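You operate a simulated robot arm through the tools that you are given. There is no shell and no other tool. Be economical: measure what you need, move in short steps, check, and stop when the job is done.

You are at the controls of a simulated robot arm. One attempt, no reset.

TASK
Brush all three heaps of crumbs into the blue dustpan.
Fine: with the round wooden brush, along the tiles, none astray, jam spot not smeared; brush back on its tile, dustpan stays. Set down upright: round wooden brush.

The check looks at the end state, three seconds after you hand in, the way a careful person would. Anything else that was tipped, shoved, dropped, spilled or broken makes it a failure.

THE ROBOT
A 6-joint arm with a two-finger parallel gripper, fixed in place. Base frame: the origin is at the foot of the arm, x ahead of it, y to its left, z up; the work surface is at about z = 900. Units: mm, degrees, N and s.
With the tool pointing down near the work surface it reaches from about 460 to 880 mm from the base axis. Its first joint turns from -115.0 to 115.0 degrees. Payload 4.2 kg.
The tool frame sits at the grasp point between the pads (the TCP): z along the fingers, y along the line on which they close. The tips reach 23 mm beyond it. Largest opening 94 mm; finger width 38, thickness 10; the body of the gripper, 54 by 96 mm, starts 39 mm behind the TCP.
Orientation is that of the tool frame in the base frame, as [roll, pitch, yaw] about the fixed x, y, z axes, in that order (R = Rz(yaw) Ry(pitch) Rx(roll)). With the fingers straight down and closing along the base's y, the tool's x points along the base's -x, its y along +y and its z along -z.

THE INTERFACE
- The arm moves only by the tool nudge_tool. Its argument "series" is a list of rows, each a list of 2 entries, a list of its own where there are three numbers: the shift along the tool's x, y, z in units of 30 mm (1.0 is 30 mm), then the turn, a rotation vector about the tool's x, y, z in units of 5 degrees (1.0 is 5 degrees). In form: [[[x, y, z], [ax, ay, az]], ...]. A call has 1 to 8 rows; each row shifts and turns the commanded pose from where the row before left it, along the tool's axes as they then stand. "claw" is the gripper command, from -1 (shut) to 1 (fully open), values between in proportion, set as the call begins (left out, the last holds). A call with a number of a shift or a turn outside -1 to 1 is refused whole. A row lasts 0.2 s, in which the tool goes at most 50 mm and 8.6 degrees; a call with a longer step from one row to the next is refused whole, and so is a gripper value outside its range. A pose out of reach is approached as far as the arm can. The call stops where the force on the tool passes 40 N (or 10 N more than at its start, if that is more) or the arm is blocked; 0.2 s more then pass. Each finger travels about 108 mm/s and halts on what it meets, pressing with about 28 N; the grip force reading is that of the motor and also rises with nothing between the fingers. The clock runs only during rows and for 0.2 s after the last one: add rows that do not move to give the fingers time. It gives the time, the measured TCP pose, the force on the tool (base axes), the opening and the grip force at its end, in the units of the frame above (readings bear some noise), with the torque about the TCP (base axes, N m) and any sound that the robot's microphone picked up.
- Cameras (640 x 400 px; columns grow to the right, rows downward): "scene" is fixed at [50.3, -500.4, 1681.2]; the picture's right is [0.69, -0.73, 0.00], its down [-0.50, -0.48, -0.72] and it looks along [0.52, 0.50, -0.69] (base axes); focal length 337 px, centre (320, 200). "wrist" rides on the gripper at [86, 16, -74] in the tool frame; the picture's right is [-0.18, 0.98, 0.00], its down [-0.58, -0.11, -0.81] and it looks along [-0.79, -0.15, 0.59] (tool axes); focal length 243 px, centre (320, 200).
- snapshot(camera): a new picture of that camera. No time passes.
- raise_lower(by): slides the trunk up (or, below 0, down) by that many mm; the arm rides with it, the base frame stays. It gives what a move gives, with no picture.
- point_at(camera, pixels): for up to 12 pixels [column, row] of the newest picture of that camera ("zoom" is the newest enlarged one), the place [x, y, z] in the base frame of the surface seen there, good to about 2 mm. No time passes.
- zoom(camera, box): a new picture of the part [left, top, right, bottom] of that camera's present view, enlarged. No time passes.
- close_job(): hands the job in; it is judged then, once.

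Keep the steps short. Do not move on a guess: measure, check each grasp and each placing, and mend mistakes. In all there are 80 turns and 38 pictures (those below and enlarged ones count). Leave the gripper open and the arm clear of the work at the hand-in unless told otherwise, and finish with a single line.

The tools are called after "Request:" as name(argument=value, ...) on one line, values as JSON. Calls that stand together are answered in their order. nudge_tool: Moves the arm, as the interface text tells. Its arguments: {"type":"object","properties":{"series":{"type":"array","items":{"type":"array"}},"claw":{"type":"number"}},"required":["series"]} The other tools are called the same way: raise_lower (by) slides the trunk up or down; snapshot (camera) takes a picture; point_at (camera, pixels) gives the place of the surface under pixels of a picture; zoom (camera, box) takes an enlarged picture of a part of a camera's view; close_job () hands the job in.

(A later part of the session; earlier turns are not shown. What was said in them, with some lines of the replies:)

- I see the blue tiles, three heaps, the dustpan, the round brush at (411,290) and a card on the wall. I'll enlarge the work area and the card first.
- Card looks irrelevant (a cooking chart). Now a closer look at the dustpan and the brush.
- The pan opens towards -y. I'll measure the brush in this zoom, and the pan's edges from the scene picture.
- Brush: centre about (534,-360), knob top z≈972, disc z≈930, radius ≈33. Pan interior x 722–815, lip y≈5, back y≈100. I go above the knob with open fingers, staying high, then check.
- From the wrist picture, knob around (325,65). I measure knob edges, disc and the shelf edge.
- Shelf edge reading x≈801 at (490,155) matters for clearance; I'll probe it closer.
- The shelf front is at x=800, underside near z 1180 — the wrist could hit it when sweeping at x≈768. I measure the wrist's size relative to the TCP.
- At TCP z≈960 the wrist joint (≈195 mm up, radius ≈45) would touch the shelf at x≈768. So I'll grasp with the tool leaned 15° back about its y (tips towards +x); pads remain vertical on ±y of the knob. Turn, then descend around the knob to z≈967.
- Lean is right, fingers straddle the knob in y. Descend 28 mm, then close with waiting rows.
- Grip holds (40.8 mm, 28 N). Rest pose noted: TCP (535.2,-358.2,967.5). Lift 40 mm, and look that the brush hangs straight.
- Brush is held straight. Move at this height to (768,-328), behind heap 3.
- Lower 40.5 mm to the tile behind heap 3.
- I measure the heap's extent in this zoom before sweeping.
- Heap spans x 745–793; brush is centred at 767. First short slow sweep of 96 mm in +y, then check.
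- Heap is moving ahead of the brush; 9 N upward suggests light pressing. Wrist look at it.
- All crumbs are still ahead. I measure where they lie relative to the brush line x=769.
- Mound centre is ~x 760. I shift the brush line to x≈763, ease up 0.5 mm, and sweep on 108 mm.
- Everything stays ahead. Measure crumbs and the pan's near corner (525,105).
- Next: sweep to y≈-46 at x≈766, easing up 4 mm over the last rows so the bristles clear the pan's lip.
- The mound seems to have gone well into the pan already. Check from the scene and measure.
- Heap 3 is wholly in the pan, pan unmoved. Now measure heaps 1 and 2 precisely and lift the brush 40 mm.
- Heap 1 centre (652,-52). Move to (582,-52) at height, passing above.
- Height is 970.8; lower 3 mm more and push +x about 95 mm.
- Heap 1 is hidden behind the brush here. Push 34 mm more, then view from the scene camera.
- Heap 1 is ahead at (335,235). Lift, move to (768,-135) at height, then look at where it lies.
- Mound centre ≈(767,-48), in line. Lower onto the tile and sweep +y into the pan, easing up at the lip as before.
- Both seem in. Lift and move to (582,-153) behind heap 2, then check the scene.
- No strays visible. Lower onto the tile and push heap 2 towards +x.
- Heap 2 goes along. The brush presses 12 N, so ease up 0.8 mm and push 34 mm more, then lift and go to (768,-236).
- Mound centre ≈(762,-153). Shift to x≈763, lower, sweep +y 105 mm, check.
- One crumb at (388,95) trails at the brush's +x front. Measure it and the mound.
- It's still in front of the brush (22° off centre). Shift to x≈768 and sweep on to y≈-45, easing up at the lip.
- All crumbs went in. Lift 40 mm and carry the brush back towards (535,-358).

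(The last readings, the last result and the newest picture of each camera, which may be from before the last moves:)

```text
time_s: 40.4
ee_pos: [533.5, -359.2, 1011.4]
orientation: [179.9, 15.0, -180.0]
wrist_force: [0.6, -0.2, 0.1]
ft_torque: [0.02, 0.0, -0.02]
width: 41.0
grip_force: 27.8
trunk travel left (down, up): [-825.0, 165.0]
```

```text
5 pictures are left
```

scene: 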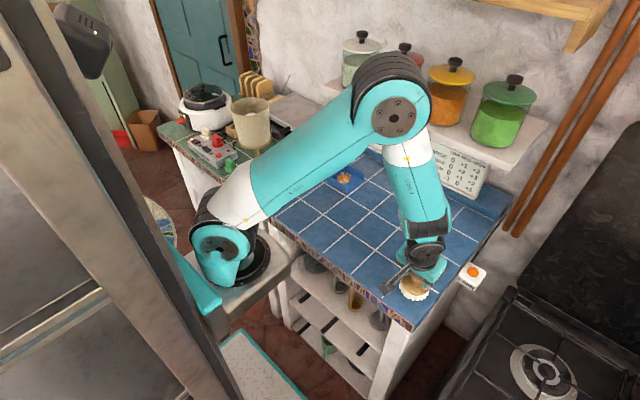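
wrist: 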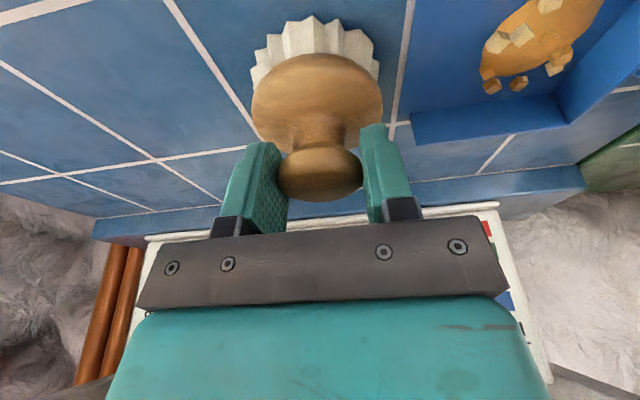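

Tiles look clean; enlarge to look for strays before I put the brush down.

Request:
zoom(camera="scene", box=[310, 150, 430, 260])

```text
3.64 times, centred on (370, 205) of scene
```

zoom: 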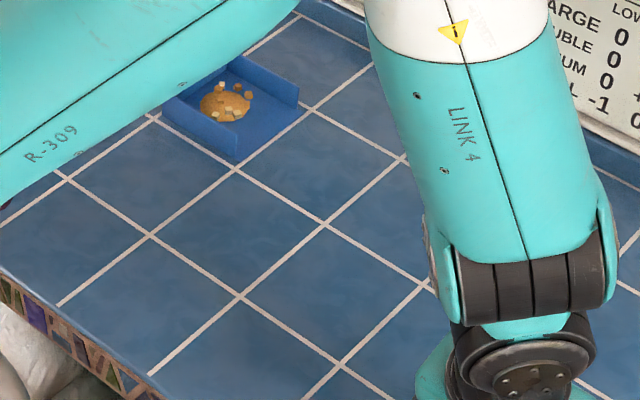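

Clean. Lower 43 mm to set the brush down, final bit gently.

Request:
nudge_tool(series=[[[0.12, 0.02, 0.48], [0, 0, 0]], [[0.11, 0, 0.45], [0, 0, 0]], [[0.08, 0, 0.3], [0, 0, 0]], [[0.013, 0, 0.05], [0, 0, 0]], [[0.013, 0, 0.05], [0, 0, 0]], [[0, 0, 0], [0, 0, 0]]])

```text
time_s: 41.8
ee_pos: [534.0, -358.3, 969.0]
orientation: [179.9, 15.0, 180.0]
wrist_force: [-0.4, -0.2, -1.3]
ft_torque: [0.01, -0.03, 0.01]
width: 40.9
grip_force: 27.7
trunk travel left (down, up): [-825.0, 165.0]
```

No contact yet; small steps down 2.4 mm more.

Request:
nudge_tool(series=[[[0.009, 0, 0.032], [0, 0, 0]], [[0.006, 0, 0.023], [0, 0, 0]], [[0.006, 0, 0.023], [0, 0, 0]], [[0, 0, 0], [0, 0, 0]]])

```text
time_s: 42.8
ee_pos: [534.5, -357.3, 967.4]
orientation: [179.9, 15.1, 180.0]
wrist_force: [0.2, 0.3, 4.7]
ft_torque: [0.06, -0.03, -0.02]
width: 41.2
grip_force: 28.2
trunk travel left (down, up): [-825.0, 165.0]
```

Contact, 4.7 N. Open the fingers.

Request:
nudge_tool(series=[[[0, 0, 0], [0, 0, 0]], [[0, 0, 0], [0, 0, 0]], [[0, 0, 0], [0, 0, 0]]], claw=1)

Request:
nudge_tool(series=[[[-0.2, 0, -0.74], [0, 0, 0]], [[-0.259, 0, -0.966], [0, 0, 0]], [[-0.259, 0, -0.966], [0, 0, 0]], [[-0.259, 0, -0.966], [0, 0, 0]], [[-0.259, 0, -0.966], [0, 0, 0]], [[-0.259, 0, -0.966], [0, 0, 0]], [[-0.259, 0, -0.966], [0, 0, 0]], [[-0.259, 0, -0.966], [0, 0, 0]]])

Request:
snapshot(camera="scene")

```text
time_s: 43.6
ee_pos: [533.5, -357.7, 966.3]
orientation: [-180.0, 14.9, 179.9]
wrist_force: [0.3, -0.4, 0.9]
ft_torque: [0.0, -0.02, -0.01]
width: 94.0
grip_force: 0.0
trunk travel left (down, up): [-825.0, 165.0]
```

```text
time_s: 45.4
ee_pos: [534.6, -358.8, 1200.2]
orientation: [-180.0, 15.0, 179.9]
wrist_force: [0.6, 0.2, 0.6]
ft_torque: [0.05, -0.02, 0.03]
width: 94.1
grip_force: 0.0
trunk travel left (down, up): [-825.0, 165.0]
```

```text
3 pictures are left
```

scene: 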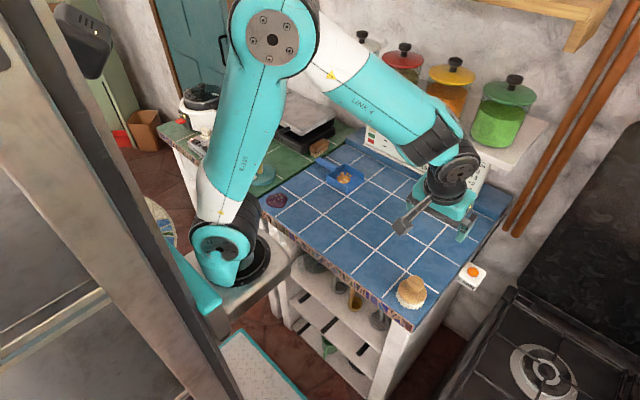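

Brush stands upright in its place, arm is clear. One last enlarged check of tiles and pan.

Request:
zoom(camera="scene", box=[255, 140, 455, 330])

Request:
point_at(camera="scene", pixels=[[411, 280], [347, 194], [361, 174], [323, 158], [331, 176]])

Request:
snapshot(camera="wrist")

```text
2.11 times, centred on (355, 235) of scene
```

zoom: 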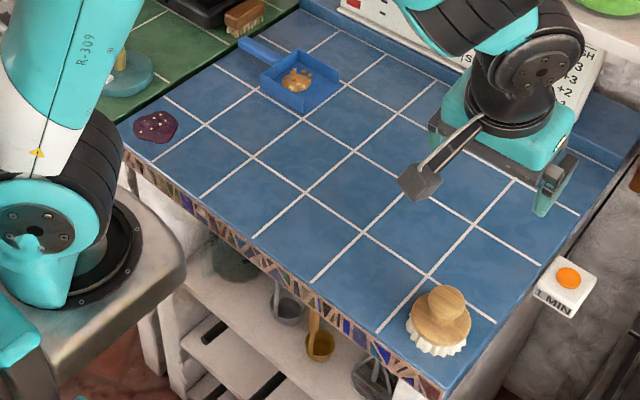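

```text
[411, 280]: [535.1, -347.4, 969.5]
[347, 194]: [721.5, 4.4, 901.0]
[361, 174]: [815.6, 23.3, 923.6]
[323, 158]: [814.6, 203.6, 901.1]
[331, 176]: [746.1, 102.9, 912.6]
```

```text
1 pictures are left
```

wrist: 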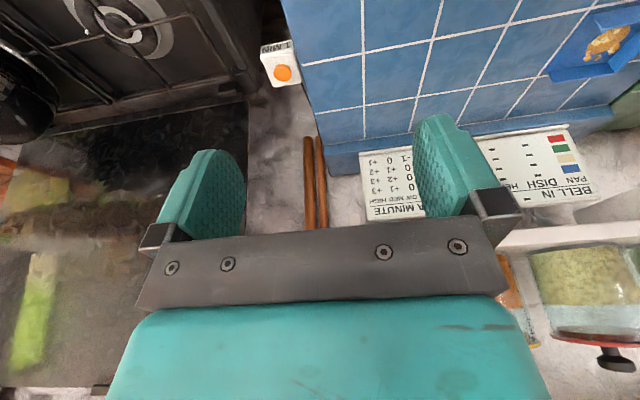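

The tiles are clean, the pan hasn't moved, the jam spot is untouched, and the brush stands upright on its tile. Handing in.

Request:
close_job()

```text
The job is handed in.
```

All three heaps of crumbs are in the blue dustpan with no strays seen on the tiles; the dustpan hasn't moved, the jam spot is untouched, and the round wooden brush is upright on its tile.
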